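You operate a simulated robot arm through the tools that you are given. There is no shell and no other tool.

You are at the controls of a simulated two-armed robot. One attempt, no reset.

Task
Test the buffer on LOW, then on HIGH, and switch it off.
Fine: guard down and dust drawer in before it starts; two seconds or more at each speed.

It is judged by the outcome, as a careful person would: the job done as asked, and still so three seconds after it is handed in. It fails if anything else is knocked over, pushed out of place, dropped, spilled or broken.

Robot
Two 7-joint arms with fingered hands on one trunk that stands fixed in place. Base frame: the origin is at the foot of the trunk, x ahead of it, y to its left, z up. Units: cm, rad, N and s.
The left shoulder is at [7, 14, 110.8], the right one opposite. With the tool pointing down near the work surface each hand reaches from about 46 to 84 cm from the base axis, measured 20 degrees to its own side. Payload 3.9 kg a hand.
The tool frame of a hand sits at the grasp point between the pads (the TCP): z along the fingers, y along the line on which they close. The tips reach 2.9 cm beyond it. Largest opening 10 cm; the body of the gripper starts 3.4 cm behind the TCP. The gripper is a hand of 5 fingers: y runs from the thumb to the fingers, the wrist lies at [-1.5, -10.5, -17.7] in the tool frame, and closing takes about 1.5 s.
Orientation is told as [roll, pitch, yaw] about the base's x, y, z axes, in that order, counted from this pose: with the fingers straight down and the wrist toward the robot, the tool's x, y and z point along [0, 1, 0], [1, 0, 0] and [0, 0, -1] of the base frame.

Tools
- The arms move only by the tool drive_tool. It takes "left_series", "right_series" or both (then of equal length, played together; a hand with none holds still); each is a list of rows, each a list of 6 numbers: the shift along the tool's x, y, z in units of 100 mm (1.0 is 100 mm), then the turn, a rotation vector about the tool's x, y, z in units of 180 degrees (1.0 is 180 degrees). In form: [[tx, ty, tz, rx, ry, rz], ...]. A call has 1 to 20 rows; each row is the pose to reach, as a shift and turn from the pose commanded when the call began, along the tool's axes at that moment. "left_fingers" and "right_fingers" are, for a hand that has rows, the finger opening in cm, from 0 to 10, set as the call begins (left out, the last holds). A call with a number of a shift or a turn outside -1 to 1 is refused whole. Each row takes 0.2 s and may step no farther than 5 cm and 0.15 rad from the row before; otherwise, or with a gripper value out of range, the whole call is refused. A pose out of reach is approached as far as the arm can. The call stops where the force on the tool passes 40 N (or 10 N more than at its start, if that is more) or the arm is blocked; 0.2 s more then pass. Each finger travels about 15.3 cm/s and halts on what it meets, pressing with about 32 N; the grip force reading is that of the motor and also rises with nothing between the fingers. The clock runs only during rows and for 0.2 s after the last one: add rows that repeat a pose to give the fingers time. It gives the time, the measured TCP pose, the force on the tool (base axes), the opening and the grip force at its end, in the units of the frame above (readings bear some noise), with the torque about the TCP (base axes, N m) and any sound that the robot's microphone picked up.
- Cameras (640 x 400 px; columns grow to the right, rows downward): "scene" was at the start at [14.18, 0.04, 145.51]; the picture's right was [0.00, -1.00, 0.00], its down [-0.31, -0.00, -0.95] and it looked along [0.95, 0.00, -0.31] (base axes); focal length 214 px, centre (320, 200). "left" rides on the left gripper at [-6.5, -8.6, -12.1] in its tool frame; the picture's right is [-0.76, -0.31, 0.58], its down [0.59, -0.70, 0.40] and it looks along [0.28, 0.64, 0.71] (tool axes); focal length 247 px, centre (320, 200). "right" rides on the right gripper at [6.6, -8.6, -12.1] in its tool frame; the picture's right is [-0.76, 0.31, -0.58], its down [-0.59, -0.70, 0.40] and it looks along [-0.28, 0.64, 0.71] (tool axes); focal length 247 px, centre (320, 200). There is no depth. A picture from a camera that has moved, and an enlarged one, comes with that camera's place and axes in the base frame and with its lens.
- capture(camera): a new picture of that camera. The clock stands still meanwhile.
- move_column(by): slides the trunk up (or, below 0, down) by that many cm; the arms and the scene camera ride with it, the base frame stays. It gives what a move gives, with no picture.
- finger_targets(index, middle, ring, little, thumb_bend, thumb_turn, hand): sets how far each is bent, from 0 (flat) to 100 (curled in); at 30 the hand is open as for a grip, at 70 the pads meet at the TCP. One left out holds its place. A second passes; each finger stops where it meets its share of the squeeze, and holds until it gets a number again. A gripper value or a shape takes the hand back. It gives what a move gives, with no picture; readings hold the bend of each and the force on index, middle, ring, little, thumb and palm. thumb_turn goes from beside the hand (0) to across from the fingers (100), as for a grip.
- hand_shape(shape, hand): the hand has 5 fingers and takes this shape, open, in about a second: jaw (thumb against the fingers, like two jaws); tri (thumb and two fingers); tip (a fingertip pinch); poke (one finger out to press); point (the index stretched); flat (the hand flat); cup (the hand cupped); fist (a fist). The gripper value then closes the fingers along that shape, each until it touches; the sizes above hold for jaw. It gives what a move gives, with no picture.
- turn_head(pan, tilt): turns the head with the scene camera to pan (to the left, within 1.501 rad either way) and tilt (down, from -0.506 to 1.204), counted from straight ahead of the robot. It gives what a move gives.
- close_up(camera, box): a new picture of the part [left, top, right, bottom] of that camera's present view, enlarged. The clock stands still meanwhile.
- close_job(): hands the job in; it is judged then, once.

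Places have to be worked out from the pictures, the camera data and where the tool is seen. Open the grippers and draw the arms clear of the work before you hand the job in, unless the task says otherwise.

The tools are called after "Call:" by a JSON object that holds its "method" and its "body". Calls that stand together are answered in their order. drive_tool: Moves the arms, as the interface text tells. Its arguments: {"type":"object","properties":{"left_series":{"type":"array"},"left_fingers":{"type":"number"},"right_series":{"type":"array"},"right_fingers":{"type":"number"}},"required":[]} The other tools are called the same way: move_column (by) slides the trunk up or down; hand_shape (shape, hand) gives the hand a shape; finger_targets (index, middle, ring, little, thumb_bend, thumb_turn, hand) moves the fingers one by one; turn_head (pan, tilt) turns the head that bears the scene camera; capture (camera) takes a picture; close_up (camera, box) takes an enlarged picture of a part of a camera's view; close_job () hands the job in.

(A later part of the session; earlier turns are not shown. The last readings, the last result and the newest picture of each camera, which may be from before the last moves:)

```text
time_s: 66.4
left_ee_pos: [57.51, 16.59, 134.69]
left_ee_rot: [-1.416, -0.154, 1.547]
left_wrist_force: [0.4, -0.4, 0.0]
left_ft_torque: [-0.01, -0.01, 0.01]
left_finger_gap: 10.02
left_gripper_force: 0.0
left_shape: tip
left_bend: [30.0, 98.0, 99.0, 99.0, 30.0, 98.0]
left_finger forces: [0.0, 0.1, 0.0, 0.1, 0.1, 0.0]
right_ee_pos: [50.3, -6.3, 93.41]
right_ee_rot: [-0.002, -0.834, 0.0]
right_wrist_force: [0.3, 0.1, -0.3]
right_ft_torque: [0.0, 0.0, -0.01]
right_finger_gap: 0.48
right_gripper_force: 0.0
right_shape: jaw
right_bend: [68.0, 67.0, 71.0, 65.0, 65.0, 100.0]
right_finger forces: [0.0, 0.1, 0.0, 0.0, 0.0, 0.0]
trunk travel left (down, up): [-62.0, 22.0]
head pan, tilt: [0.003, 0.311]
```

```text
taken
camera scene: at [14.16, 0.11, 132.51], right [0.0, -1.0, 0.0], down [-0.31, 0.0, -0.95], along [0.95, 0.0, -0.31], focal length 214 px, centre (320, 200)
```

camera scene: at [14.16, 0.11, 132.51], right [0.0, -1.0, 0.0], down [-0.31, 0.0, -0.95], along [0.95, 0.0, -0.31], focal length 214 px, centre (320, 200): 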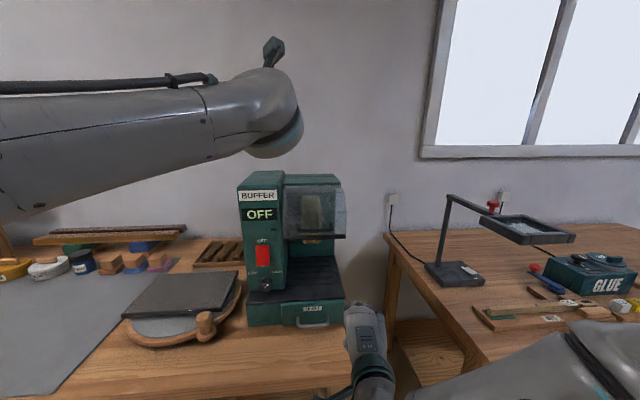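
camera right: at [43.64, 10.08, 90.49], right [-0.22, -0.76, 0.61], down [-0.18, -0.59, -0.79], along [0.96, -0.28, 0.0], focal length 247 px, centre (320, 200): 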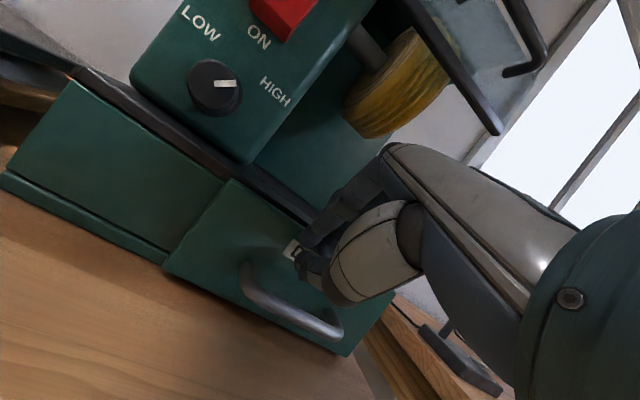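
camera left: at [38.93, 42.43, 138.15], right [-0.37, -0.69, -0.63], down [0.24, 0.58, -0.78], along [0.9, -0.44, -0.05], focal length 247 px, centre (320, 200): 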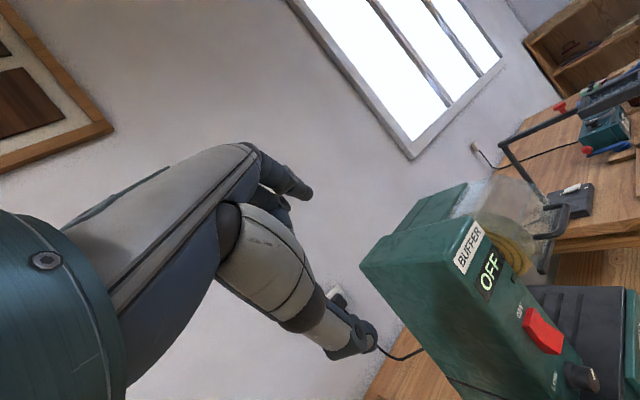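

Good tracking. I continue back and down to working height.

Call:
{"method": "drive_tool", "body": {"left_series": [[0.136, -0.021, -0.13, 0, 0, 0], [0.27, -0.043, -0.26, 0, 0, 0], [0.41, -0.064, -0.39, 0, 0, 0], [0.545, -0.085, -0.523, 0, 0, 0], [0.68, -0.107, -0.654, 0, 0, 0], [0.817, -0.128, -0.785, 0, 0, 0]]}}

Call:
{"method": "drive_tool", "body": {"left_series": [[0.19, -0.03, 0.03, 0, 0, 0], [0.38, -0.06, 0.06, 0, 0, 0], [0.57, -0.09, 0.09, 0, 0, 0], [0.76, -0.12, 0.12, 0, 0, 0], [0.95, -0.15, 0.15, 0, 0, 0]]}}

Call:
{"method": "capture", "body": {"camera": "scene"}}

Call:
{"method": "capture", "body": {"camera": "left"}}

```text
time_s: 67.8
left_ee_pos: [48.45, 16.52, 127.76]
left_ee_rot: [-1.414, -0.158, 1.544]
left_wrist_force: [-0.8, -0.7, 0.4]
left_ft_torque: [-0.01, 0.03, 0.01]
left_finger_gap: 10.0
left_gripper_force: 0.1
left_shape: tip
left_bend: [30.0, 98.0, 99.0, 99.0, 30.0, 98.0]
left_finger forces: [0.0, 0.1, 0.0, 0.1, 0.0, 0.0]
right_ee_pos: [50.2, -6.31, 93.36]
right_ee_rot: [0.001, -0.834, 0.0]
right_wrist_force: [0.2, 0.8, 0.2]
right_ft_torque: [0.02, 0.03, 0.02]
right_finger_gap: 0.5
right_gripper_force: 0.0
right_shape: jaw
right_bend: [68.0, 67.0, 71.0, 65.0, 65.0, 100.0]
right_finger forces: [0.0, 0.0, 0.0, 0.0, 0.0, 0.0]
trunk travel left (down, up): [-62.0, 22.0]
head pan, tilt: [0.003, 0.311]
```

```text
time_s: 69.0
left_ee_pos: [48.49, 16.47, 118.09]
left_ee_rot: [-1.413, -0.157, 1.545]
left_wrist_force: [0.0, 0.7, 0.3]
left_ft_torque: [0.01, 0.04, 0.02]
left_finger_gap: 10.02
left_gripper_force: 0.0
left_shape: tip
left_bend: [30.0, 98.0, 99.0, 99.0, 30.0, 98.0]
left_finger forces: [0.0, 0.1, 0.0, 0.1, 0.0, 0.0]
right_ee_pos: [50.38, -6.43, 93.43]
right_ee_rot: [0.0, -0.834, -0.002]
right_wrist_force: [0.0, 0.5, -0.4]
right_ft_torque: [0.04, 0.0, 0.0]
right_finger_gap: 0.48
right_gripper_force: 0.1
right_shape: jaw
right_bend: [68.0, 67.0, 71.0, 65.0, 65.0, 100.0]
right_finger forces: [0.0, 0.1, 0.0, 0.0, 0.0, 0.1]
trunk travel left (down, up): [-62.0, 22.0]
head pan, tilt: [0.003, 0.311]
```

```text
taken
camera scene: at [14.2, 0.04, 132.51], right [0.0, -1.0, 0.0], down [-0.31, 0.0, -0.95], along [0.95, 0.0, -0.31], focal length 214 px, centre (320, 200)
```

scene: 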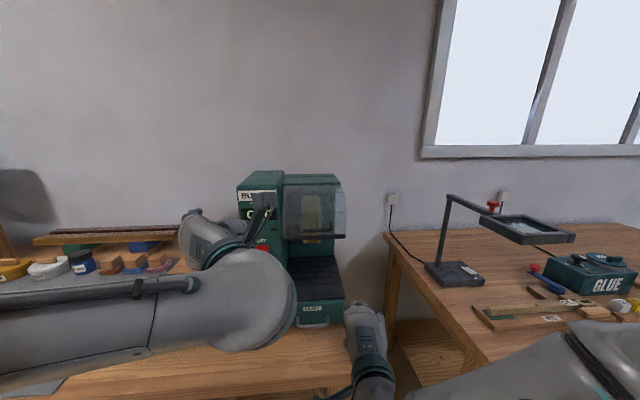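

```text
taken
camera left: at [37.22, 7.15, 125.01], right [0.68, -0.42, 0.6], down [0.29, -0.6, -0.75], along [0.68, 0.68, -0.29], focal length 247 px, centre (320, 200)
```

left: 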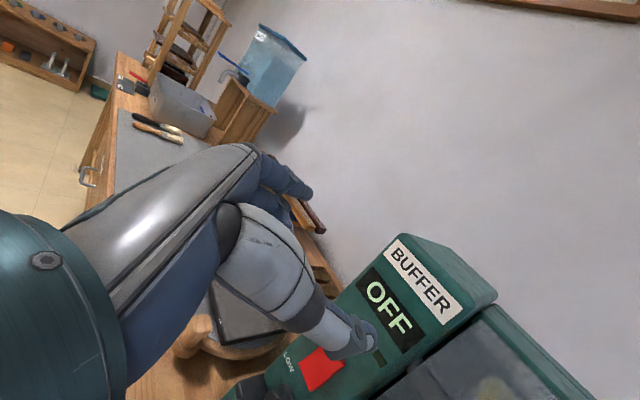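

The left hand is now in a good handshake posture. Next I pitch it ~26° further down and descend toward the level of the knob.

Call:
{"method": "drive_tool", "body": {"left_series": [[0.2, -0.03, 0.03, 0.0057, 0.036, 0], [0.4, -0.06, 0.06, 0.0115, 0.0725, 0], [0.6, -0.09, 0.09, 0.0172, 0.109, 0], [0.8, -0.125, 0.12, 0.0229, 0.145, 0], [0.88, -0.139, 0.135, 0.0229, 0.145, 0]], "left_fingers": 6}}

Call:
{"method": "capture", "body": {"camera": "scene"}}

Call:
{"method": "capture", "body": {"camera": "left"}}

Call:
{"method": "capture", "body": {"camera": "right"}}

```text
time_s: 70.2
left_ee_pos: [48.47, 16.39, 109.02]
left_ee_rot: [-0.948, -0.13, 1.475]
left_wrist_force: [0.3, 1.0, -0.1]
left_ft_torque: [-0.01, 0.01, 0.01]
left_finger_gap: 6.03
left_gripper_force: 0.0
left_shape: tip
left_bend: [45.0, 98.0, 99.0, 99.0, 30.0, 100.0]
left_finger forces: [0.0, 0.0, 0.0, 0.0, 0.1, 0.1]
right_ee_pos: [50.24, -6.47, 93.22]
right_ee_rot: [0.0, -0.835, -0.002]
right_wrist_force: [0.1, 0.5, -0.4]
right_ft_torque: [0.0, 0.0, 0.01]
right_finger_gap: 0.54
right_gripper_force: 0.1
right_shape: jaw
right_bend: [68.0, 67.0, 71.0, 65.0, 65.0, 100.0]
right_finger forces: [0.0, 0.1, 0.0, 0.0, 0.0, 0.0]
trunk travel left (down, up): [-62.0, 22.0]
head pan, tilt: [0.003, 0.311]
```

```text
taken
camera scene: at [14.18, 0.04, 132.51], right [0.0, -1.0, 0.0], down [-0.31, 0.0, -0.95], along [0.95, 0.0, -0.31], focal length 214 px, centre (320, 200)
```

scene: 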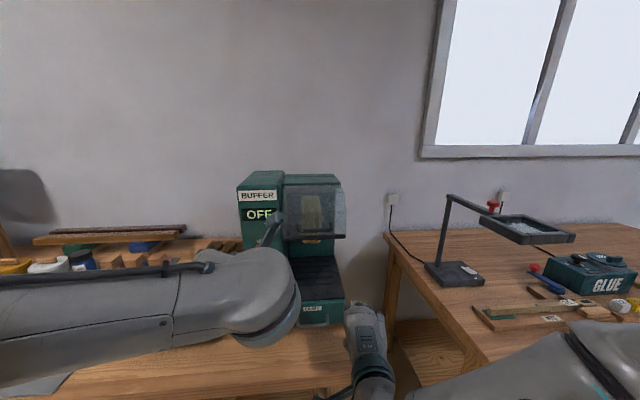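

```text
taken
camera left: at [41.47, 7.09, 120.24], right [0.87, -0.42, 0.24], down [-0.08, -0.6, -0.8], along [0.48, 0.68, -0.56], focal length 247 px, centre (320, 200)
```

left: 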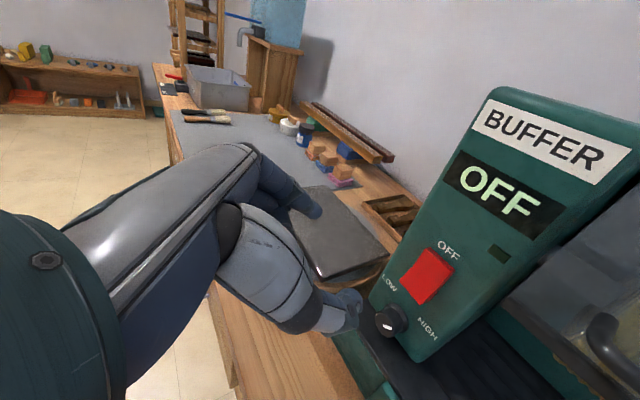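

```text
taken
camera right: at [35.64, 0.2, 95.04], right [-0.22, -0.76, 0.61], down [-0.18, -0.59, -0.79], along [0.96, -0.28, 0.0], focal length 247 px, centre (320, 200)
```

right: 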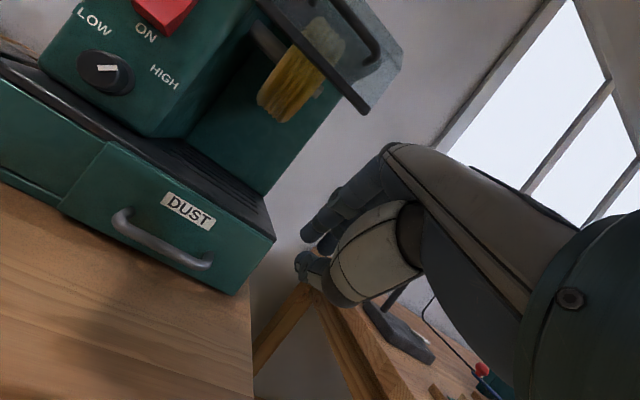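

Both hand cameras agree: knob cap face centre ≈ [63.2, 15.35, 92.3]. I roll the hand ~11° (index up) and advance toward a pre-grasp point.

Call:
{"method": "drive_tool", "body": {"left_series": [[0.09, -0.055, 0.23, -0.0087, 0.0013, 0.0125], [0.19, -0.11, 0.47, -0.0174, 0.0027, 0.025], [0.28, -0.17, 0.71, -0.026, 0.004, 0.0375], [0.378, -0.227, 0.945, -0.0347, 0.0054, 0.05]]}}

Call:
{"method": "capture", "body": {"camera": "left"}}

Call:
{"method": "capture", "body": {"camera": "right"}}

```text
time_s: 71.2
left_ee_pos: [54.03, 15.05, 100.02]
left_ee_rot: [-0.93, -0.323, 1.472]
left_wrist_force: [0.7, -0.7, -0.1]
left_ft_torque: [0.0, 0.01, -0.02]
left_finger_gap: 6.05
left_gripper_force: 0.0
left_shape: tip
left_bend: [45.0, 98.0, 99.0, 99.0, 30.0, 100.0]
left_finger forces: [0.0, 0.1, 0.0, 0.0, 0.0, 0.1]
right_ee_pos: [50.38, -6.48, 93.36]
right_ee_rot: [0.001, -0.833, -0.002]
right_wrist_force: [1.5, 0.7, -0.5]
right_ft_torque: [0.01, -0.02, 0.01]
right_finger_gap: 0.49
right_gripper_force: 0.1
right_shape: jaw
right_bend: [68.0, 67.0, 71.0, 65.0, 65.0, 100.0]
right_finger forces: [0.0, 0.0, 0.0, 0.0, 0.1, 0.0]
trunk travel left (down, up): [-62.0, 22.0]
head pan, tilt: [0.003, 0.311]
```

```text
taken
camera left: at [46.89, 3.61, 109.2], right [0.87, -0.46, 0.15], down [-0.08, -0.44, -0.9], along [0.48, 0.77, -0.42], focal length 247 px, centre (320, 200)
```

left: 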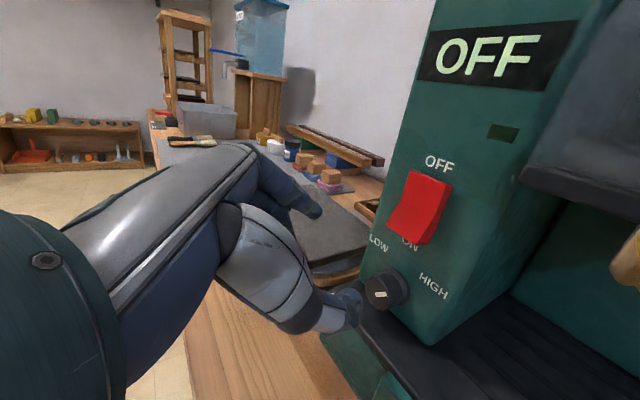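

```text
taken
camera right: at [35.7, 0.16, 95.01], right [-0.22, -0.76, 0.61], down [-0.18, -0.59, -0.79], along [0.96, -0.28, 0.0], focal length 247 px, centre (320, 200)
```

right: 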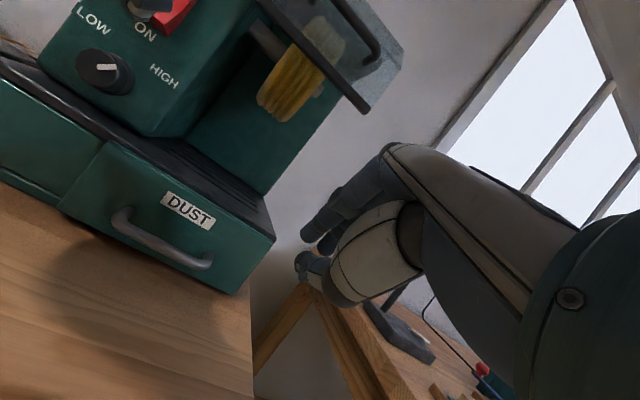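

I advance half-way with lateral correction, and yaw the right hand so its camera watches the knob better.

Call:
{"method": "drive_tool", "body": {"left_series": [[0.025, -0.04, 0.12, 0, 0, 0], [0.05, -0.08, 0.25, 0, 0, 0], [0.075, -0.12, 0.38, 0, 0, 0], [0.1, -0.153, 0.5, 0, 0, 0]], "right_series": [[0, 0, 0, 0, 0.0353, -0.032], [0, 0, 0, 0, 0.0707, -0.064], [0, 0, 0, 0, 0.106, -0.096], [0, 0, 0, 0, 0.1415, -0.128]]}}

Call:
{"method": "capture", "body": {"camera": "left"}}

Call:
{"method": "capture", "body": {"camera": "right"}}

Call:
{"method": "capture", "body": {"camera": "scene"}}

```text
time_s: 72.2
left_ee_pos: [57.3, 14.32, 96.18]
left_ee_rot: [-0.929, -0.322, 1.473]
left_wrist_force: [0.7, -0.1, -0.3]
left_ft_torque: [0.04, 0.0, -0.03]
left_finger_gap: 6.04
left_gripper_force: 0.1
left_shape: tip
left_bend: [45.0, 98.0, 99.0, 99.0, 30.0, 100.0]
left_finger forces: [0.0, 0.0, 0.0, 0.0, 0.0, 0.0]
right_ee_pos: [50.51, -6.72, 93.47]
right_ee_rot: [-0.005, -0.837, 0.601]
right_wrist_force: [0.0, -0.3, 0.7]
right_ft_torque: [-0.02, -0.01, 0.03]
right_finger_gap: 0.49
right_gripper_force: 0.1
right_shape: jaw
right_bend: [68.0, 67.0, 71.0, 65.0, 71.0, 100.0]
right_finger forces: [0.1, 0.1, 0.1, 0.1, 0.1, 0.0]
trunk travel left (down, up): [-62.0, 22.0]
head pan, tilt: [0.003, 0.311]
```

```text
taken
camera left: at [50.41, 2.96, 105.24], right [0.87, -0.46, 0.15], down [-0.08, -0.44, -0.9], along [0.48, 0.77, -0.42], focal length 247 px, centre (320, 200)
```

left: 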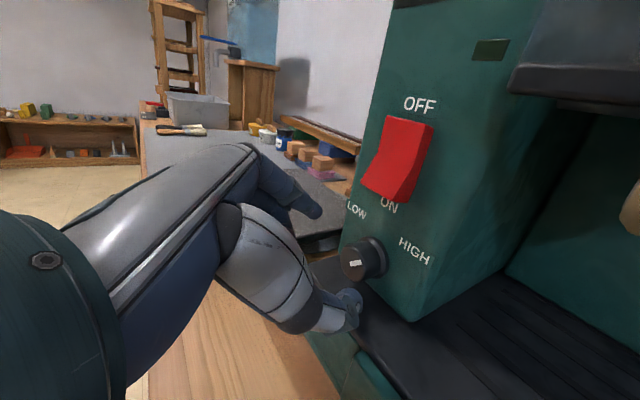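

```text
taken
camera right: at [34.6, -9.5, 95.05], right [0.24, -0.75, 0.62], down [0.19, -0.59, -0.79], along [0.95, 0.31, 0.0], focal length 247 px, centre (320, 200)
```

right: 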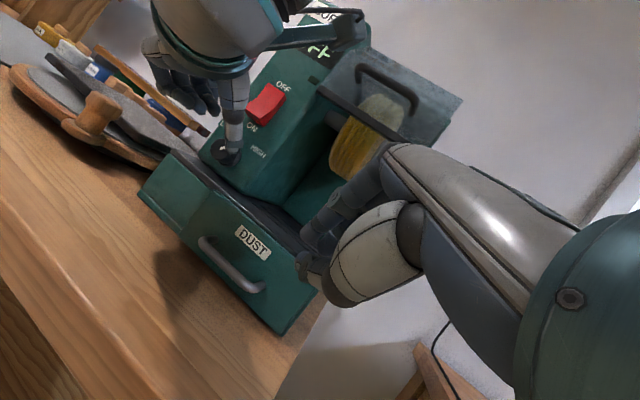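

```text
taken
camera scene: at [14.35, -0.06, 132.48], right [0.0, -1.0, 0.0], down [-0.31, 0.0, -0.95], along [0.95, 0.0, -0.31], focal length 214 px, centre (320, 200)
```

scene: 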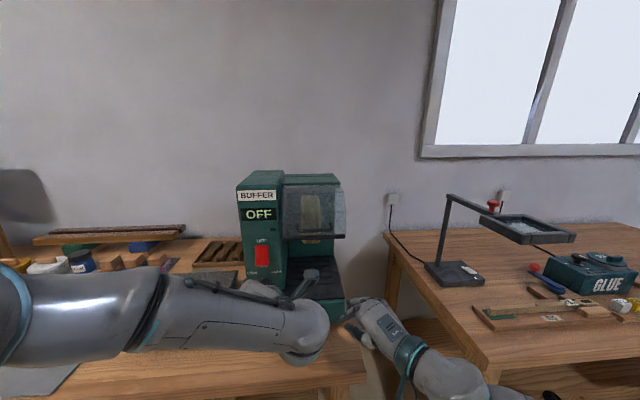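

Views are excellent. I zoom in on the knob from both hand cameras to check the pinch alignment.

Call:
{"method": "close_up", "body": {"camera": "left", "box": [220, 160, 460, 340]}}

Call:
{"method": "close_up", "body": {"camera": "right", "box": [120, 40, 360, 220]}}

```text
2.22 times, centred on (340, 250) of left
camera zoom: at [50.41, 2.96, 105.24], right [0.87, -0.46, 0.15], down [-0.08, -0.44, -0.9], along [0.48, 0.77, -0.42], focal length 549 px, centre (276, 89)
```

zoom: 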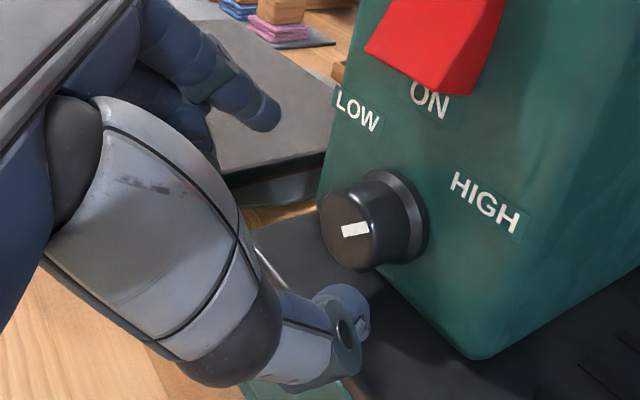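

```text
2.22 times, centred on (240, 130) of right
camera zoom: at [34.6, -9.5, 95.05], right [0.24, -0.75, 0.62], down [0.19, -0.59, -0.79], along [0.95, 0.31, 0.0], focal length 549 px, centre (498, 356)
```

zoom: 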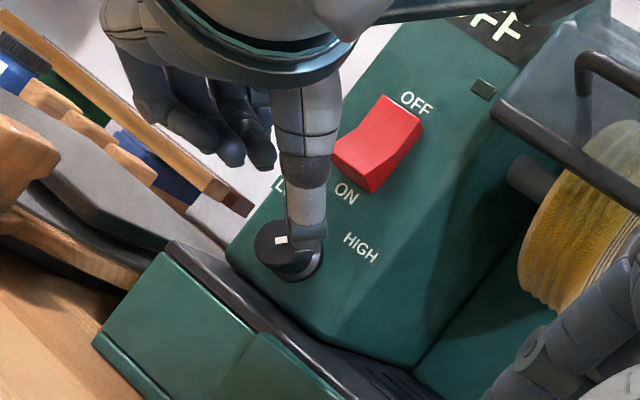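

With index-up roll the thumb would come too low near the base plate, so I undo the 11° roll and centre on the knob, narrowing the opening slightly.

Call:
{"method": "drive_tool", "body": {"left_series": [[0.018, 0.041, 0.008, 0.0174, -0.0027, -0.025], [0.035, 0.082, 0.015, 0.0347, -0.0054, -0.05], [0.035, 0.082, 0.015, 0.0347, -0.0054, -0.05]], "left_fingers": 5.2}}

Call:
{"method": "close_up", "body": {"camera": "left", "box": [220, 160, 460, 340]}}

Call:
{"method": "close_up", "body": {"camera": "right", "box": [120, 40, 360, 220]}}

```text
time_s: 73.0
left_ee_pos: [57.19, 15.13, 96.12]
left_ee_rot: [-0.947, -0.13, 1.476]
left_wrist_force: [0.2, 0.3, 0.1]
left_ft_torque: [0.02, -0.01, -0.01]
left_finger_gap: 5.22
left_gripper_force: 0.1
left_shape: tip
left_bend: [44.0, 98.0, 99.0, 99.0, 33.0, 100.0]
left_finger forces: [0.0, 0.0, 0.0, 0.1, 0.0, 0.0]
right_ee_pos: [50.09, -6.52, 93.35]
right_ee_rot: [0.0, -0.834, 0.598]
right_wrist_force: [-0.4, 0.2, -0.9]
right_ft_torque: [-0.01, 0.01, -0.01]
right_finger_gap: 0.49
right_gripper_force: 0.0
right_shape: jaw
right_bend: [68.0, 67.0, 71.0, 65.0, 71.0, 100.0]
right_finger forces: [0.0, 0.0, 0.0, 0.0, 0.1, 0.1]
trunk travel left (down, up): [-62.0, 22.0]
head pan, tilt: [0.003, 0.311]
```

```text
2.22 times, centred on (340, 250) of left
camera zoom: at [50.21, 5.79, 107.26], right [0.87, -0.42, 0.24], down [-0.08, -0.6, -0.8], along [0.48, 0.68, -0.56], focal length 549 px, centre (276, 89)
```

zoom: 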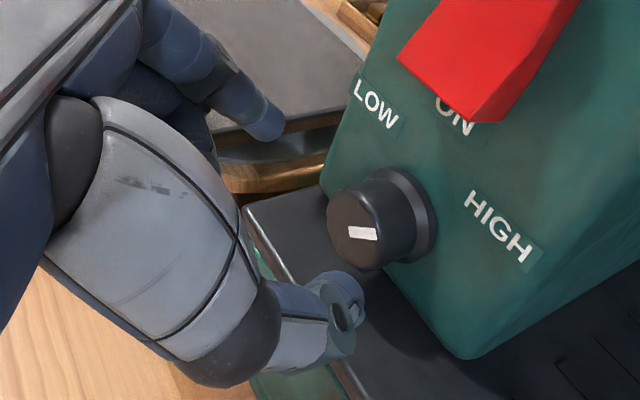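

```text
2.22 times, centred on (240, 130) of right
camera zoom: at [34.46, -9.41, 95.05], right [0.24, -0.75, 0.61], down [0.19, -0.59, -0.79], along [0.95, 0.31, 0.0], focal length 549 px, centre (498, 356)
```

zoom: 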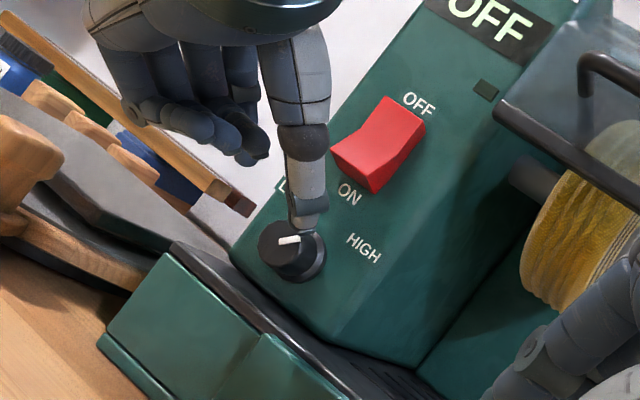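

Thumb is to the right of the knob, index should be to the left. I advance 4.2 cm slowly along the tool axis onto the knob.

Call:
{"method": "drive_tool", "body": {"left_series": [[0, 0, 0.1, 0, 0, 0], [0, 0, 0.2, 0, 0, 0], [0, 0, 0.3, 0, 0, 0], [0, 0, 0.38, 0, 0, 0], [0, 0, 0.42, 0, 0, 0]]}}

Call:
{"method": "close_up", "body": {"camera": "left", "box": [220, 160, 460, 340]}}

Call:
{"method": "close_up", "body": {"camera": "right", "box": [120, 40, 360, 220]}}

```text
time_s: 74.2
left_ee_pos: [60.64, 15.23, 93.63]
left_ee_rot: [-0.947, -0.129, 1.479]
left_wrist_force: [0.0, -0.2, 0.2]
left_ft_torque: [-0.01, 0.0, -0.01]
left_finger_gap: 5.2
left_gripper_force: 0.0
left_shape: tip
left_bend: [44.0, 98.0, 99.0, 99.0, 33.0, 100.0]
left_finger forces: [0.1, 0.0, 0.0, 0.1, 0.0, 0.1]
right_ee_pos: [50.3, -6.52, 93.41]
right_ee_rot: [0.001, -0.834, 0.599]
right_wrist_force: [0.3, 0.6, -0.1]
right_ft_torque: [0.0, 0.0, -0.02]
right_finger_gap: 0.5
right_gripper_force: 0.1
right_shape: jaw
right_bend: [68.0, 67.0, 71.0, 65.0, 71.0, 100.0]
right_finger forces: [0.1, 0.1, 0.0, 0.1, 0.0, 0.1]
trunk travel left (down, up): [-62.0, 22.0]
head pan, tilt: [0.003, 0.311]
```

```text
2.22 times, centred on (340, 250) of left
camera zoom: at [53.65, 5.73, 104.84], right [0.87, -0.42, 0.24], down [-0.08, -0.6, -0.8], along [0.48, 0.68, -0.56], focal length 549 px, centre (276, 89)
```

zoom: 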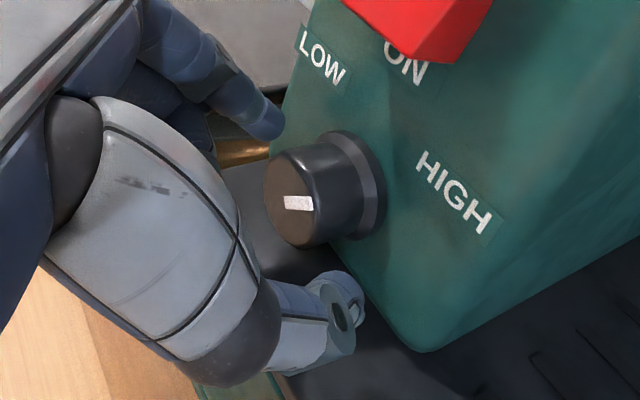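

```text
2.22 times, centred on (240, 130) of right
camera zoom: at [34.47, -9.37, 95.05], right [0.24, -0.75, 0.61], down [0.19, -0.59, -0.79], along [0.95, 0.31, 0.0], focal length 549 px, centre (498, 356)
```

zoom: 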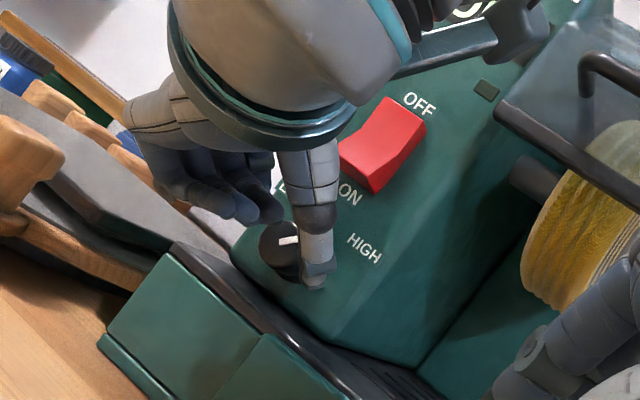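

Knob sits between index and thumb. I advance 0.8 cm more and close the pinch on it.

Call:
{"method": "drive_tool", "body": {"left_series": [[0, 0, 0.04, 0, 0, 0], [0, 0, 0.08, 0, 0, 0]]}}

Call:
{"method": "drive_tool", "body": {"left_series": [[0, 0, 0, 0, 0, 0], [0, 0, 0, 0, 0, 0], [0, 0, 0, 0, 0, 0], [0, 0, 0, 0, 0, 0]], "left_fingers": 2}}

Call:
{"method": "close_up", "body": {"camera": "left", "box": [220, 160, 460, 340]}}

Call:
{"method": "close_up", "body": {"camera": "right", "box": [120, 40, 360, 220]}}

```text
time_s: 74.8
left_ee_pos: [61.3, 15.23, 93.25]
left_ee_rot: [-0.95, -0.13, 1.48]
left_wrist_force: [0.1, -0.3, 0.5]
left_ft_torque: [0.01, 0.02, 0.01]
left_finger_gap: 5.22
left_gripper_force: 0.1
left_shape: tip
left_bend: [44.0, 98.0, 99.0, 99.0, 33.0, 100.0]
left_finger forces: [0.0, 0.0, 0.0, 0.0, 0.0, 0.1]
right_ee_pos: [50.21, -6.61, 93.38]
right_ee_rot: [0.002, -0.834, 0.597]
right_wrist_force: [-0.2, -0.1, -0.2]
right_ft_torque: [-0.02, 0.04, 0.0]
right_finger_gap: 0.49
right_gripper_force: 0.0
right_shape: jaw
right_bend: [68.0, 67.0, 71.0, 65.0, 71.0, 100.0]
right_finger forces: [0.0, 0.0, 0.0, 0.0, 0.0, 0.0]
trunk travel left (down, up): [-62.0, 22.0]
head pan, tilt: [0.003, 0.311]
```

```text
time_s: 75.8
left_ee_pos: [61.24, 15.34, 93.32]
left_ee_rot: [-0.949, -0.13, 1.478]
left_wrist_force: [-3.3, 2.2, -3.7]
left_ft_torque: [0.0, 0.12, 0.21]
left_finger_gap: 2.39
left_gripper_force: 32.1
left_shape: tip
left_bend: [56.0, 100.0, 100.0, 100.0, 50.0, 100.0]
left_finger forces: [29.0, 0.0, 0.0, 0.0, 28.0, 0.0]
right_ee_pos: [50.33, -6.55, 93.41]
right_ee_rot: [0.0, -0.834, 0.598]
right_wrist_force: [-0.1, -0.7, -0.6]
right_ft_torque: [0.0, 0.01, 0.02]
right_finger_gap: 0.47
right_gripper_force: 0.0
right_shape: jaw
right_bend: [68.0, 67.0, 71.0, 65.0, 71.0, 100.0]
right_finger forces: [0.0, 0.0, 0.1, 0.1, 0.0, 0.0]
trunk travel left (down, up): [-62.0, 22.0]
head pan, tilt: [0.003, 0.311]
```

```text
2.22 times, centred on (340, 250) of left
camera zoom: at [54.32, 5.76, 104.37], right [0.87, -0.42, 0.24], down [-0.08, -0.6, -0.8], along [0.48, 0.68, -0.56], focal length 549 px, centre (276, 89)
```

zoom: 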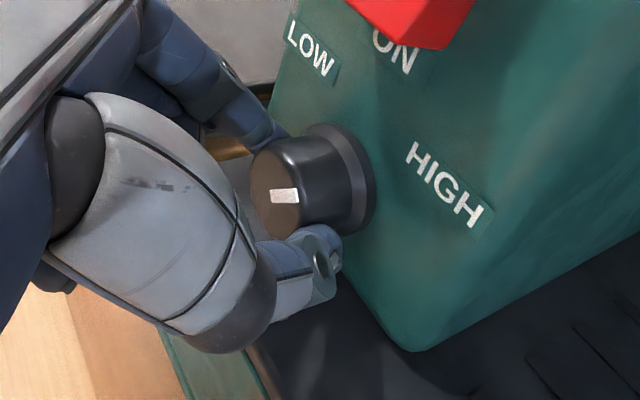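

```text
2.22 times, centred on (240, 130) of right
camera zoom: at [34.46, -9.35, 95.05], right [0.24, -0.75, 0.61], down [0.19, -0.59, -0.79], along [0.95, 0.31, 0.0], focal length 549 px, centre (498, 356)
```

zoom: 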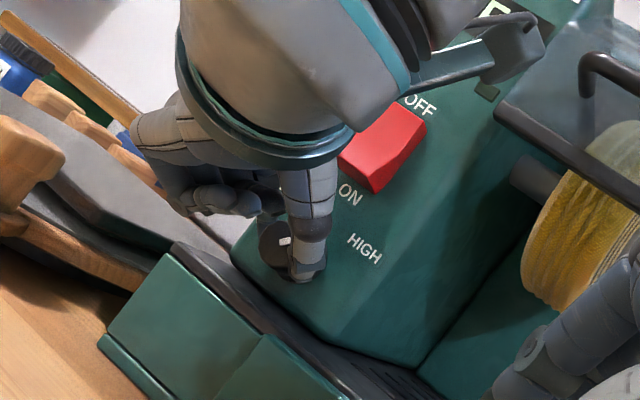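

The knob is gripped (≈29 N each side). I rotate the hand about the knob's axis counter-clockwise toward LOW by 40°.

Call:
{"method": "drive_tool", "body": {"left_series": [[0.003, 0.0166, 0.0002, 0.0253, -0.004, -0.0365], [0.0076, 0.0326, 0.0017, 0.0506, -0.008, -0.073], [0.0142, 0.0479, 0.0046, 0.0759, -0.012, -0.1095], [0.0224, 0.0619, 0.0087, 0.1012, -0.016, -0.146], [0.032, 0.0747, 0.0139, 0.1265, -0.02, -0.1825]]}}

Call:
{"method": "close_up", "body": {"camera": "left", "box": [220, 160, 460, 340]}}

Call:
{"method": "close_up", "body": {"camera": "right", "box": [120, 40, 360, 220]}}

```text
time_s: 77.0
left_ee_pos: [61.27, 15.85, 93.19]
left_ee_rot: [-1.018, 0.568, 1.463]
left_wrist_force: [-1.1, -5.2, -1.0]
left_ft_torque: [-0.02, 0.05, 0.01]
left_finger_gap: 2.44
left_gripper_force: 32.6
left_shape: tip
left_bend: [56.0, 100.0, 100.0, 100.0, 50.0, 100.0]
left_finger forces: [27.3, 0.0, 0.0, 0.0, 31.6, 0.0]
right_ee_pos: [50.34, -6.6, 93.38]
right_ee_rot: [0.002, -0.836, 0.595]
right_wrist_force: [-0.3, -0.9, 0.1]
right_ft_torque: [-0.01, -0.02, 0.0]
right_finger_gap: 0.49
right_gripper_force: 0.1
right_shape: jaw
right_bend: [68.0, 67.0, 71.0, 65.0, 71.0, 100.0]
right_finger forces: [0.1, 0.1, 0.1, 0.1, 0.0, 0.0]
trunk travel left (down, up): [-62.0, 22.0]
head pan, tilt: [0.003, 0.311]
```

```text
2.22 times, centred on (340, 250) of left
camera zoom: at [54.31, 15.9, 107.74], right [0.88, -0.17, 0.45], down [-0.08, -0.97, -0.22], along [0.48, 0.16, -0.86], focal length 549 px, centre (276, 89)
```

zoom: 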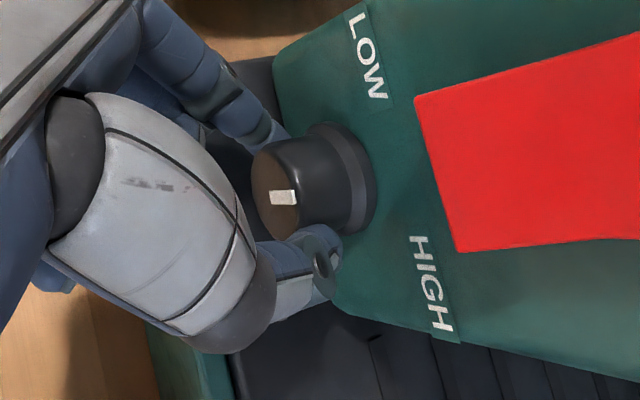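

```text
2.22 times, centred on (240, 130) of right
camera zoom: at [34.47, -9.44, 95.05], right [0.24, -0.75, 0.61], down [0.19, -0.58, -0.79], along [0.95, 0.31, 0.0], focal length 549 px, centre (498, 356)
```

zoom: 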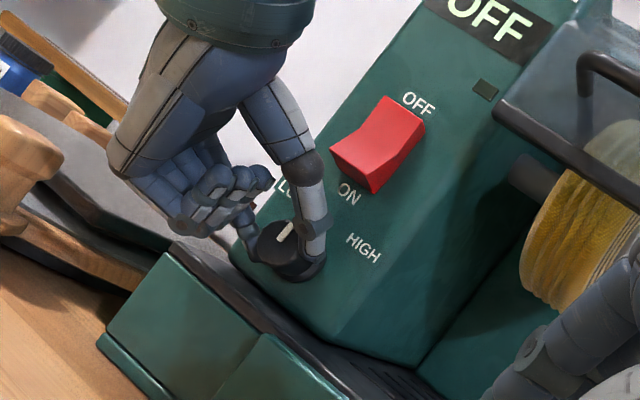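

The knob turns with the hand; the pointer is now about straight up. I continue another 24° and check clearance.

Call:
{"method": "drive_tool", "body": {"left_series": [[0.003, 0.0166, 0.0002, 0.0253, -0.004, -0.0365], [0.0076, 0.0326, 0.0017, 0.0506, -0.008, -0.073], [0.0142, 0.0479, 0.0046, 0.0759, -0.012, -0.1095]]}}

Call:
{"method": "close_up", "body": {"camera": "left", "box": [220, 160, 460, 340]}}

Call:
{"method": "close_up", "body": {"camera": "right", "box": [120, 40, 360, 220]}}

```text
time_s: 77.8
left_ee_pos: [61.33, 16.31, 92.75]
left_ee_rot: [-1.098, 0.984, 1.407]
left_wrist_force: [1.4, -4.5, 4.4]
left_ft_torque: [-0.05, -0.08, -0.05]
left_finger_gap: 2.43
left_gripper_force: 31.8
left_shape: tip
left_bend: [56.0, 100.0, 100.0, 100.0, 50.0, 100.0]
left_finger forces: [25.8, 0.1, 0.0, 0.0, 32.2, 0.0]
right_ee_pos: [50.2, -6.6, 93.47]
right_ee_rot: [0.002, -0.837, 0.599]
right_wrist_force: [0.1, -0.1, 0.8]
right_ft_torque: [-0.01, 0.02, 0.01]
right_finger_gap: 0.49
right_gripper_force: 0.1
right_shape: jaw
right_bend: [68.0, 67.0, 71.0, 65.0, 71.0, 100.0]
right_finger forces: [0.0, 0.1, 0.1, 0.0, 0.0, 0.0]
trunk travel left (down, up): [-62.0, 22.0]
head pan, tilt: [0.003, 0.311]
```

```text
2.22 times, centred on (340, 250) of left
camera zoom: at [54.3, 22.19, 106.19], right [0.88, 0.03, 0.48], down [-0.07, -0.98, 0.2], along [0.48, -0.21, -0.85], focal length 549 px, centre (276, 89)
```

zoom: 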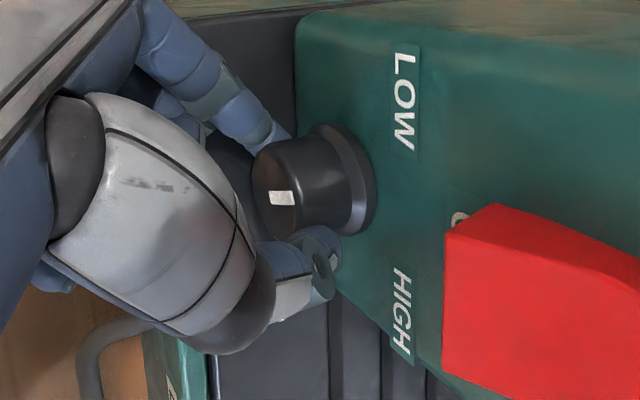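

```text
2.22 times, centred on (240, 130) of right
camera zoom: at [34.43, -9.45, 95.06], right [0.24, -0.75, 0.61], down [0.19, -0.58, -0.79], along [0.95, 0.31, 0.0], focal length 549 px, centre (498, 356)
```

zoom: 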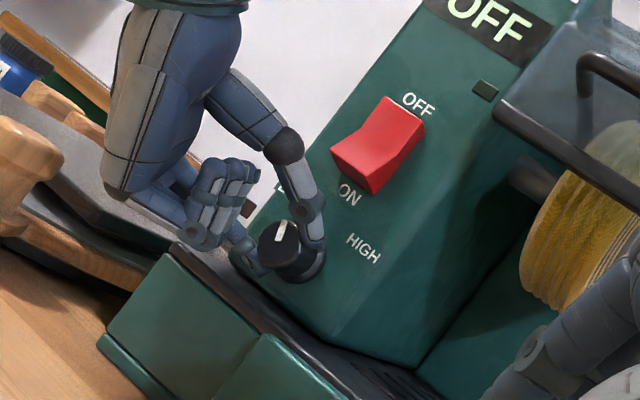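

Pointer is about 15–20° short of LOW with no obstruction. I turn another 20°.

Call:
{"method": "drive_tool", "body": {"left_series": [[0.003, 0.0166, 0.0002, 0.0253, -0.004, -0.0365], [0.0076, 0.0326, 0.0017, 0.0506, -0.008, -0.073], [0.0118, 0.042, 0.0035, 0.0651, -0.0103, -0.0939]]}}

Call:
{"method": "close_up", "body": {"camera": "left", "box": [220, 160, 460, 340]}}

Call:
{"method": "close_up", "body": {"camera": "right", "box": [160, 80, 280, 180]}}

```text
time_s: 78.6
left_ee_pos: [61.25, 16.44, 92.39]
left_ee_rot: [-1.342, 1.334, 1.18]
left_wrist_force: [1.7, -3.0, 8.9]
left_ft_torque: [-0.13, -0.25, -0.04]
left_finger_gap: 2.52
left_gripper_force: 32.0
left_shape: tip
left_bend: [56.0, 100.0, 100.0, 100.0, 50.0, 100.0]
left_finger forces: [23.4, 0.1, 0.0, 0.0, 33.7, 0.0]
right_ee_pos: [50.07, -6.54, 93.42]
right_ee_rot: [0.0, -0.834, 0.596]
right_wrist_force: [-0.3, -0.6, 0.1]
right_ft_torque: [-0.02, 0.01, 0.01]
right_finger_gap: 0.5
right_gripper_force: 0.1
right_shape: jaw
right_bend: [68.0, 67.0, 71.0, 65.0, 71.0, 100.0]
right_finger forces: [0.0, 0.0, 0.0, 0.0, 0.0, 0.0]
trunk travel left (down, up): [-62.0, 22.0]
head pan, tilt: [0.003, 0.311]
```

```text
2.22 times, centred on (340, 250) of left
camera zoom: at [54.29, 26.71, 102.83], right [0.88, 0.2, 0.44], down [-0.07, -0.85, 0.53], along [0.48, -0.49, -0.73], focal length 549 px, centre (276, 89)
```

zoom: 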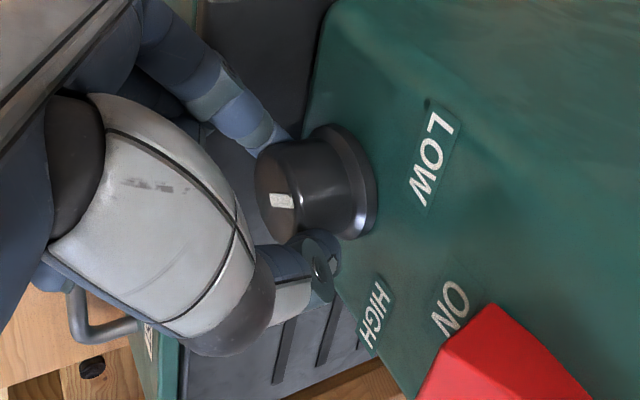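

```text
4.00 times, centred on (220, 130) of right
camera zoom: at [34.39, -9.45, 95.08], right [0.24, -0.75, 0.61], down [0.19, -0.58, -0.79], along [0.95, 0.31, 0.0], focal length 988 px, centre (720, 480)
```

zoom: 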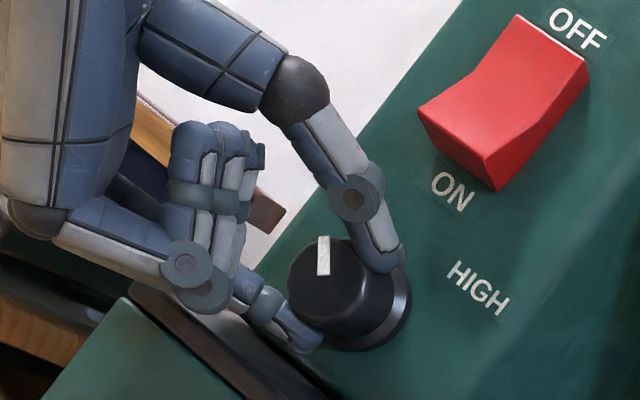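

The pointer is nearly on LOW; one more 8–10° brings it fully there.

Call:
{"method": "drive_tool", "body": {"left_series": [[0.0015, 0.009, 0.0001, 0.0145, -0.0023, -0.0209], [0.0035, 0.0185, 0.0003, 0.029, -0.0046, -0.0418]]}}

Call:
{"method": "close_up", "body": {"camera": "left", "box": [220, 160, 460, 340]}}

Call:
{"method": "close_up", "body": {"camera": "right", "box": [160, 80, 280, 180]}}

```text
time_s: 79.2
left_ee_pos: [61.37, 16.39, 92.21]
left_ee_rot: [-1.931, 1.466, 0.596]
left_wrist_force: [4.8, -2.5, 9.0]
left_ft_torque: [0.01, -0.13, 0.1]
left_finger_gap: 2.5
left_gripper_force: 32.4
left_shape: tip
left_bend: [57.0, 100.0, 100.0, 100.0, 51.0, 100.0]
left_finger forces: [23.2, 0.0, 0.0, 0.1, 34.0, 0.1]
right_ee_pos: [50.24, -6.55, 93.39]
right_ee_rot: [0.002, -0.837, 0.596]
right_wrist_force: [0.4, -0.3, -0.7]
right_ft_torque: [0.0, -0.05, -0.03]
right_finger_gap: 0.51
right_gripper_force: 0.0
right_shape: jaw
right_bend: [68.0, 67.0, 71.0, 65.0, 71.0, 100.0]
right_finger forces: [0.0, 0.1, 0.1, 0.0, 0.1, 0.0]
trunk travel left (down, up): [-62.0, 22.0]
head pan, tilt: [0.003, 0.311]
```

```text
2.22 times, centred on (340, 250) of left
camera zoom: at [54.31, 28.3, 100.81], right [0.88, 0.27, 0.4], down [-0.07, -0.75, 0.66], along [0.48, -0.6, -0.64], focal length 549 px, centre (276, 89)
```

zoom: 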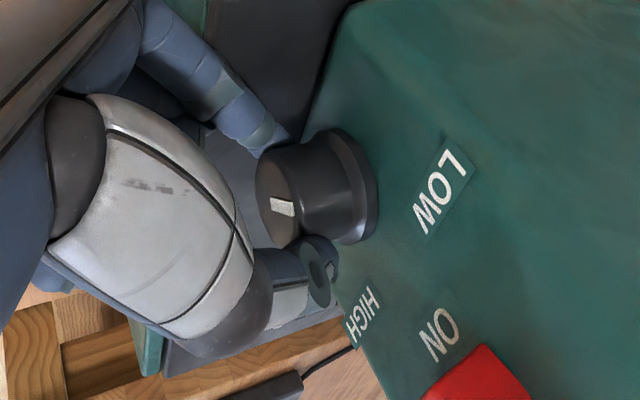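

```text
4.00 times, centred on (220, 130) of right
camera zoom: at [34.42, -9.43, 95.07], right [0.24, -0.75, 0.61], down [0.19, -0.58, -0.79], along [0.95, 0.31, 0.0], focal length 988 px, centre (720, 480)
```

zoom: 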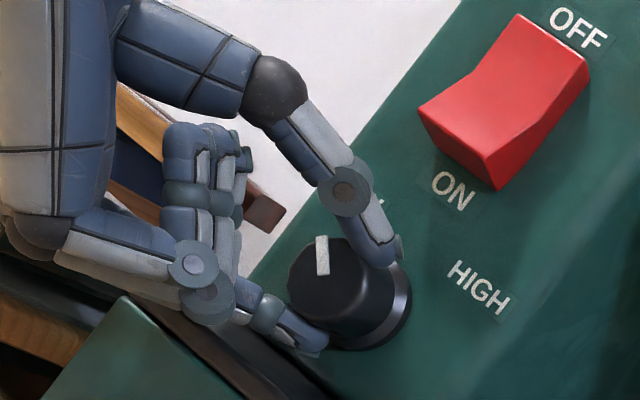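

The pointer no longer moved with the last turn, so the knob is at its LOW stop. I open the pinch and back off along the tool axis.

Call:
{"method": "drive_tool", "body": {"left_series": [[0, 0, 0, 0, 0, 0], [0, 0, 0, 0, 0, 0], [0, 0, 0, 0, 0, 0], [0, 0, -0.1, 0, 0, 0], [0, 0, -0.25, 0, 0, 0], [0, 0, -0.45, 0, 0, 0], [0, 0, -0.65, 0, 0, 0]], "left_fingers": 5.2}}

Call:
{"method": "close_up", "body": {"camera": "right", "box": [140, 50, 300, 170]}}

Call:
{"method": "capture", "body": {"camera": "left"}}

Call:
{"method": "capture", "body": {"camera": "scene"}}

```text
time_s: 80.8
left_ee_pos: [55.83, 20.17, 91.69]
left_ee_rot: [-1.913, 1.465, 0.618]
left_wrist_force: [0.4, 0.1, 0.3]
left_ft_torque: [0.02, 0.01, 0.01]
left_finger_gap: 5.18
left_gripper_force: 0.1
left_shape: tip
left_bend: [45.0, 98.0, 99.0, 99.0, 33.0, 100.0]
left_finger forces: [0.0, 0.0, 0.0, 0.0, 0.0, 0.0]
right_ee_pos: [50.22, -6.49, 93.4]
right_ee_rot: [0.0, -0.834, 0.598]
right_wrist_force: [0.4, 0.6, 0.1]
right_ft_torque: [-0.02, 0.04, -0.01]
right_finger_gap: 0.51
right_gripper_force: 0.1
right_shape: jaw
right_bend: [68.0, 67.0, 71.0, 65.0, 71.0, 100.0]
right_finger forces: [0.0, 0.1, 0.1, 0.1, 0.0, 0.0]
trunk travel left (down, up): [-62.0, 22.0]
head pan, tilt: [0.003, 0.311]
```

```text
3.33 times, centred on (220, 110) of right
camera zoom: at [34.42, -9.34, 95.07], right [0.24, -0.75, 0.61], down [0.19, -0.59, -0.79], along [0.95, 0.31, 0.0], focal length 823 px, centre (653, 500)
```

zoom: 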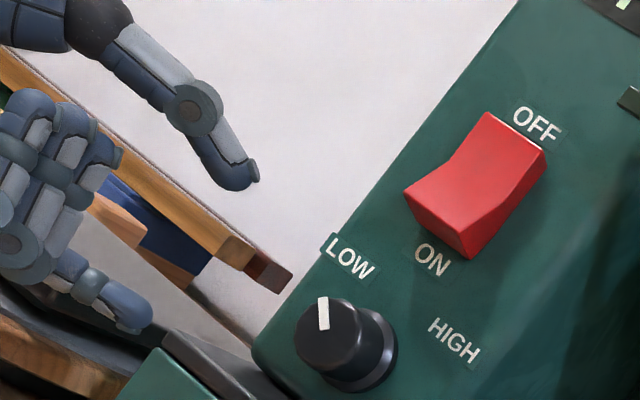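

```text
taken
camera left: at [48.89, 32.14, 100.47], right [0.88, 0.27, 0.4], down [-0.07, -0.75, 0.66], along [0.48, -0.6, -0.64], focal length 247 px, centre (320, 200)
```

left: 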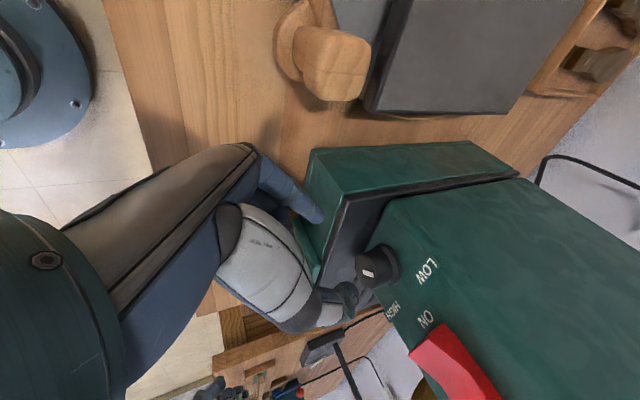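

```text
taken
camera scene: at [14.13, 0.08, 132.51], right [0.0, -1.0, 0.0], down [-0.31, 0.0, -0.95], along [0.95, 0.0, -0.31], focal length 214 px, centre (320, 200)
```

scene: 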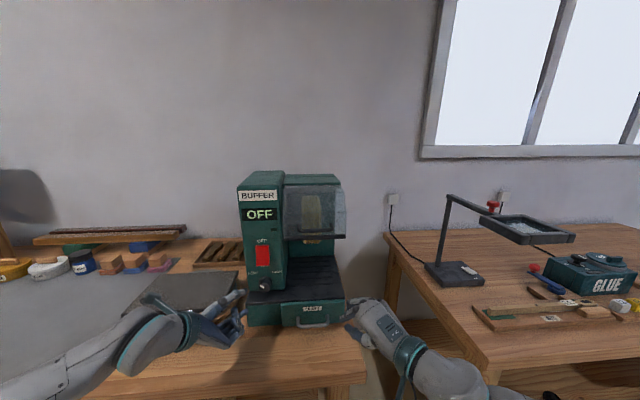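

Knob now reads LOW. With the hand in this orientation I close the pinch to use the fingertips as a poker and lift to the rocker's lower (ON) end at ≈[63, 15.2, 99].

Call:
{"method": "drive_tool", "body": {"left_series": [[0.0, -0.18, 0, 0, 0, 0], [0.0, -0.4, 0.0, 0, 0, 0], [0.03, -0.6, 0.1, 0, 0, 0], [0.06, -0.737, 0.25, 0, 0, 0], [0.08, -0.737, 0.35, 0, 0, 0], [0.08, -0.737, 0.35, 0, 0, 0]], "left_fingers": 0}}

Call:
{"method": "close_up", "body": {"camera": "right", "box": [140, 50, 300, 170]}}

Call:
{"method": "capture", "body": {"camera": "left"}}

Call:
{"method": "close_up", "body": {"camera": "scene", "box": [180, 180, 340, 330]}}

```text
time_s: 82.2
left_ee_pos: [57.72, 17.06, 99.28]
left_ee_rot: [-1.921, 1.465, 0.609]
left_wrist_force: [-0.3, -0.8, -0.2]
left_ft_torque: [-0.05, 0.03, 0.0]
left_finger_gap: 0.01
left_gripper_force: 32.2
left_shape: tip
left_bend: [70.0, 100.0, 100.0, 100.0, 70.0, 100.0]
left_finger forces: [0.0, 0.1, 0.1, 0.0, 0.0, 0.1]
right_ee_pos: [50.23, -6.59, 93.38]
right_ee_rot: [0.0, -0.833, 0.598]
right_wrist_force: [0.1, -0.6, -0.3]
right_ft_torque: [-0.01, 0.01, 0.01]
right_finger_gap: 0.48
right_gripper_force: 0.0
right_shape: jaw
right_bend: [68.0, 67.0, 71.0, 65.0, 71.0, 100.0]
right_finger forces: [0.0, 0.0, 0.0, 0.0, 0.0, 0.0]
trunk travel left (down, up): [-62.0, 22.0]
head pan, tilt: [0.003, 0.311]
```

```text
3.33 times, centred on (220, 110) of right
camera zoom: at [34.45, -9.37, 95.06], right [0.24, -0.75, 0.61], down [0.19, -0.59, -0.79], along [0.95, 0.31, 0.0], focal length 823 px, centre (653, 500)
```

zoom: 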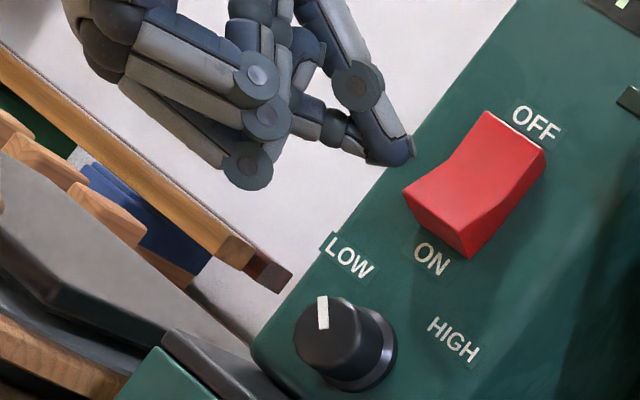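

```text
taken
camera left: at [50.7, 28.94, 107.92], right [0.88, 0.27, 0.4], down [-0.07, -0.75, 0.66], along [0.48, -0.6, -0.64], focal length 247 px, centre (320, 200)
```

left: 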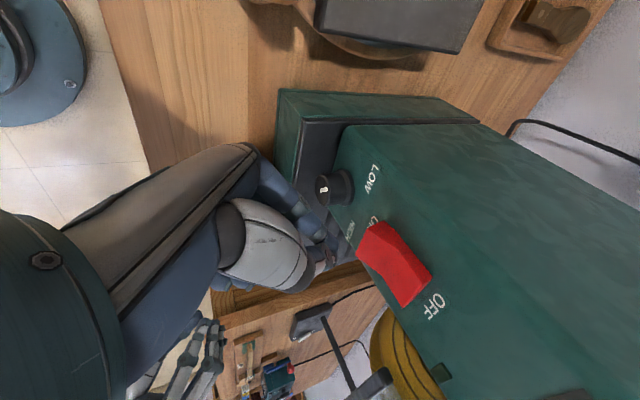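

```text
2.67 times, centred on (260, 255) of scene
camera zoom: at [14.16, 0.05, 132.51], right [0.0, -1.0, 0.0], down [-0.31, 0.0, -0.95], along [0.95, 0.0, -0.31], focal length 572 px, centre (480, 53)
```

zoom: 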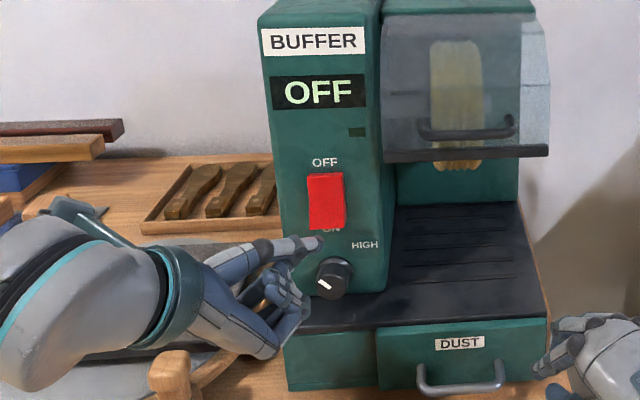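

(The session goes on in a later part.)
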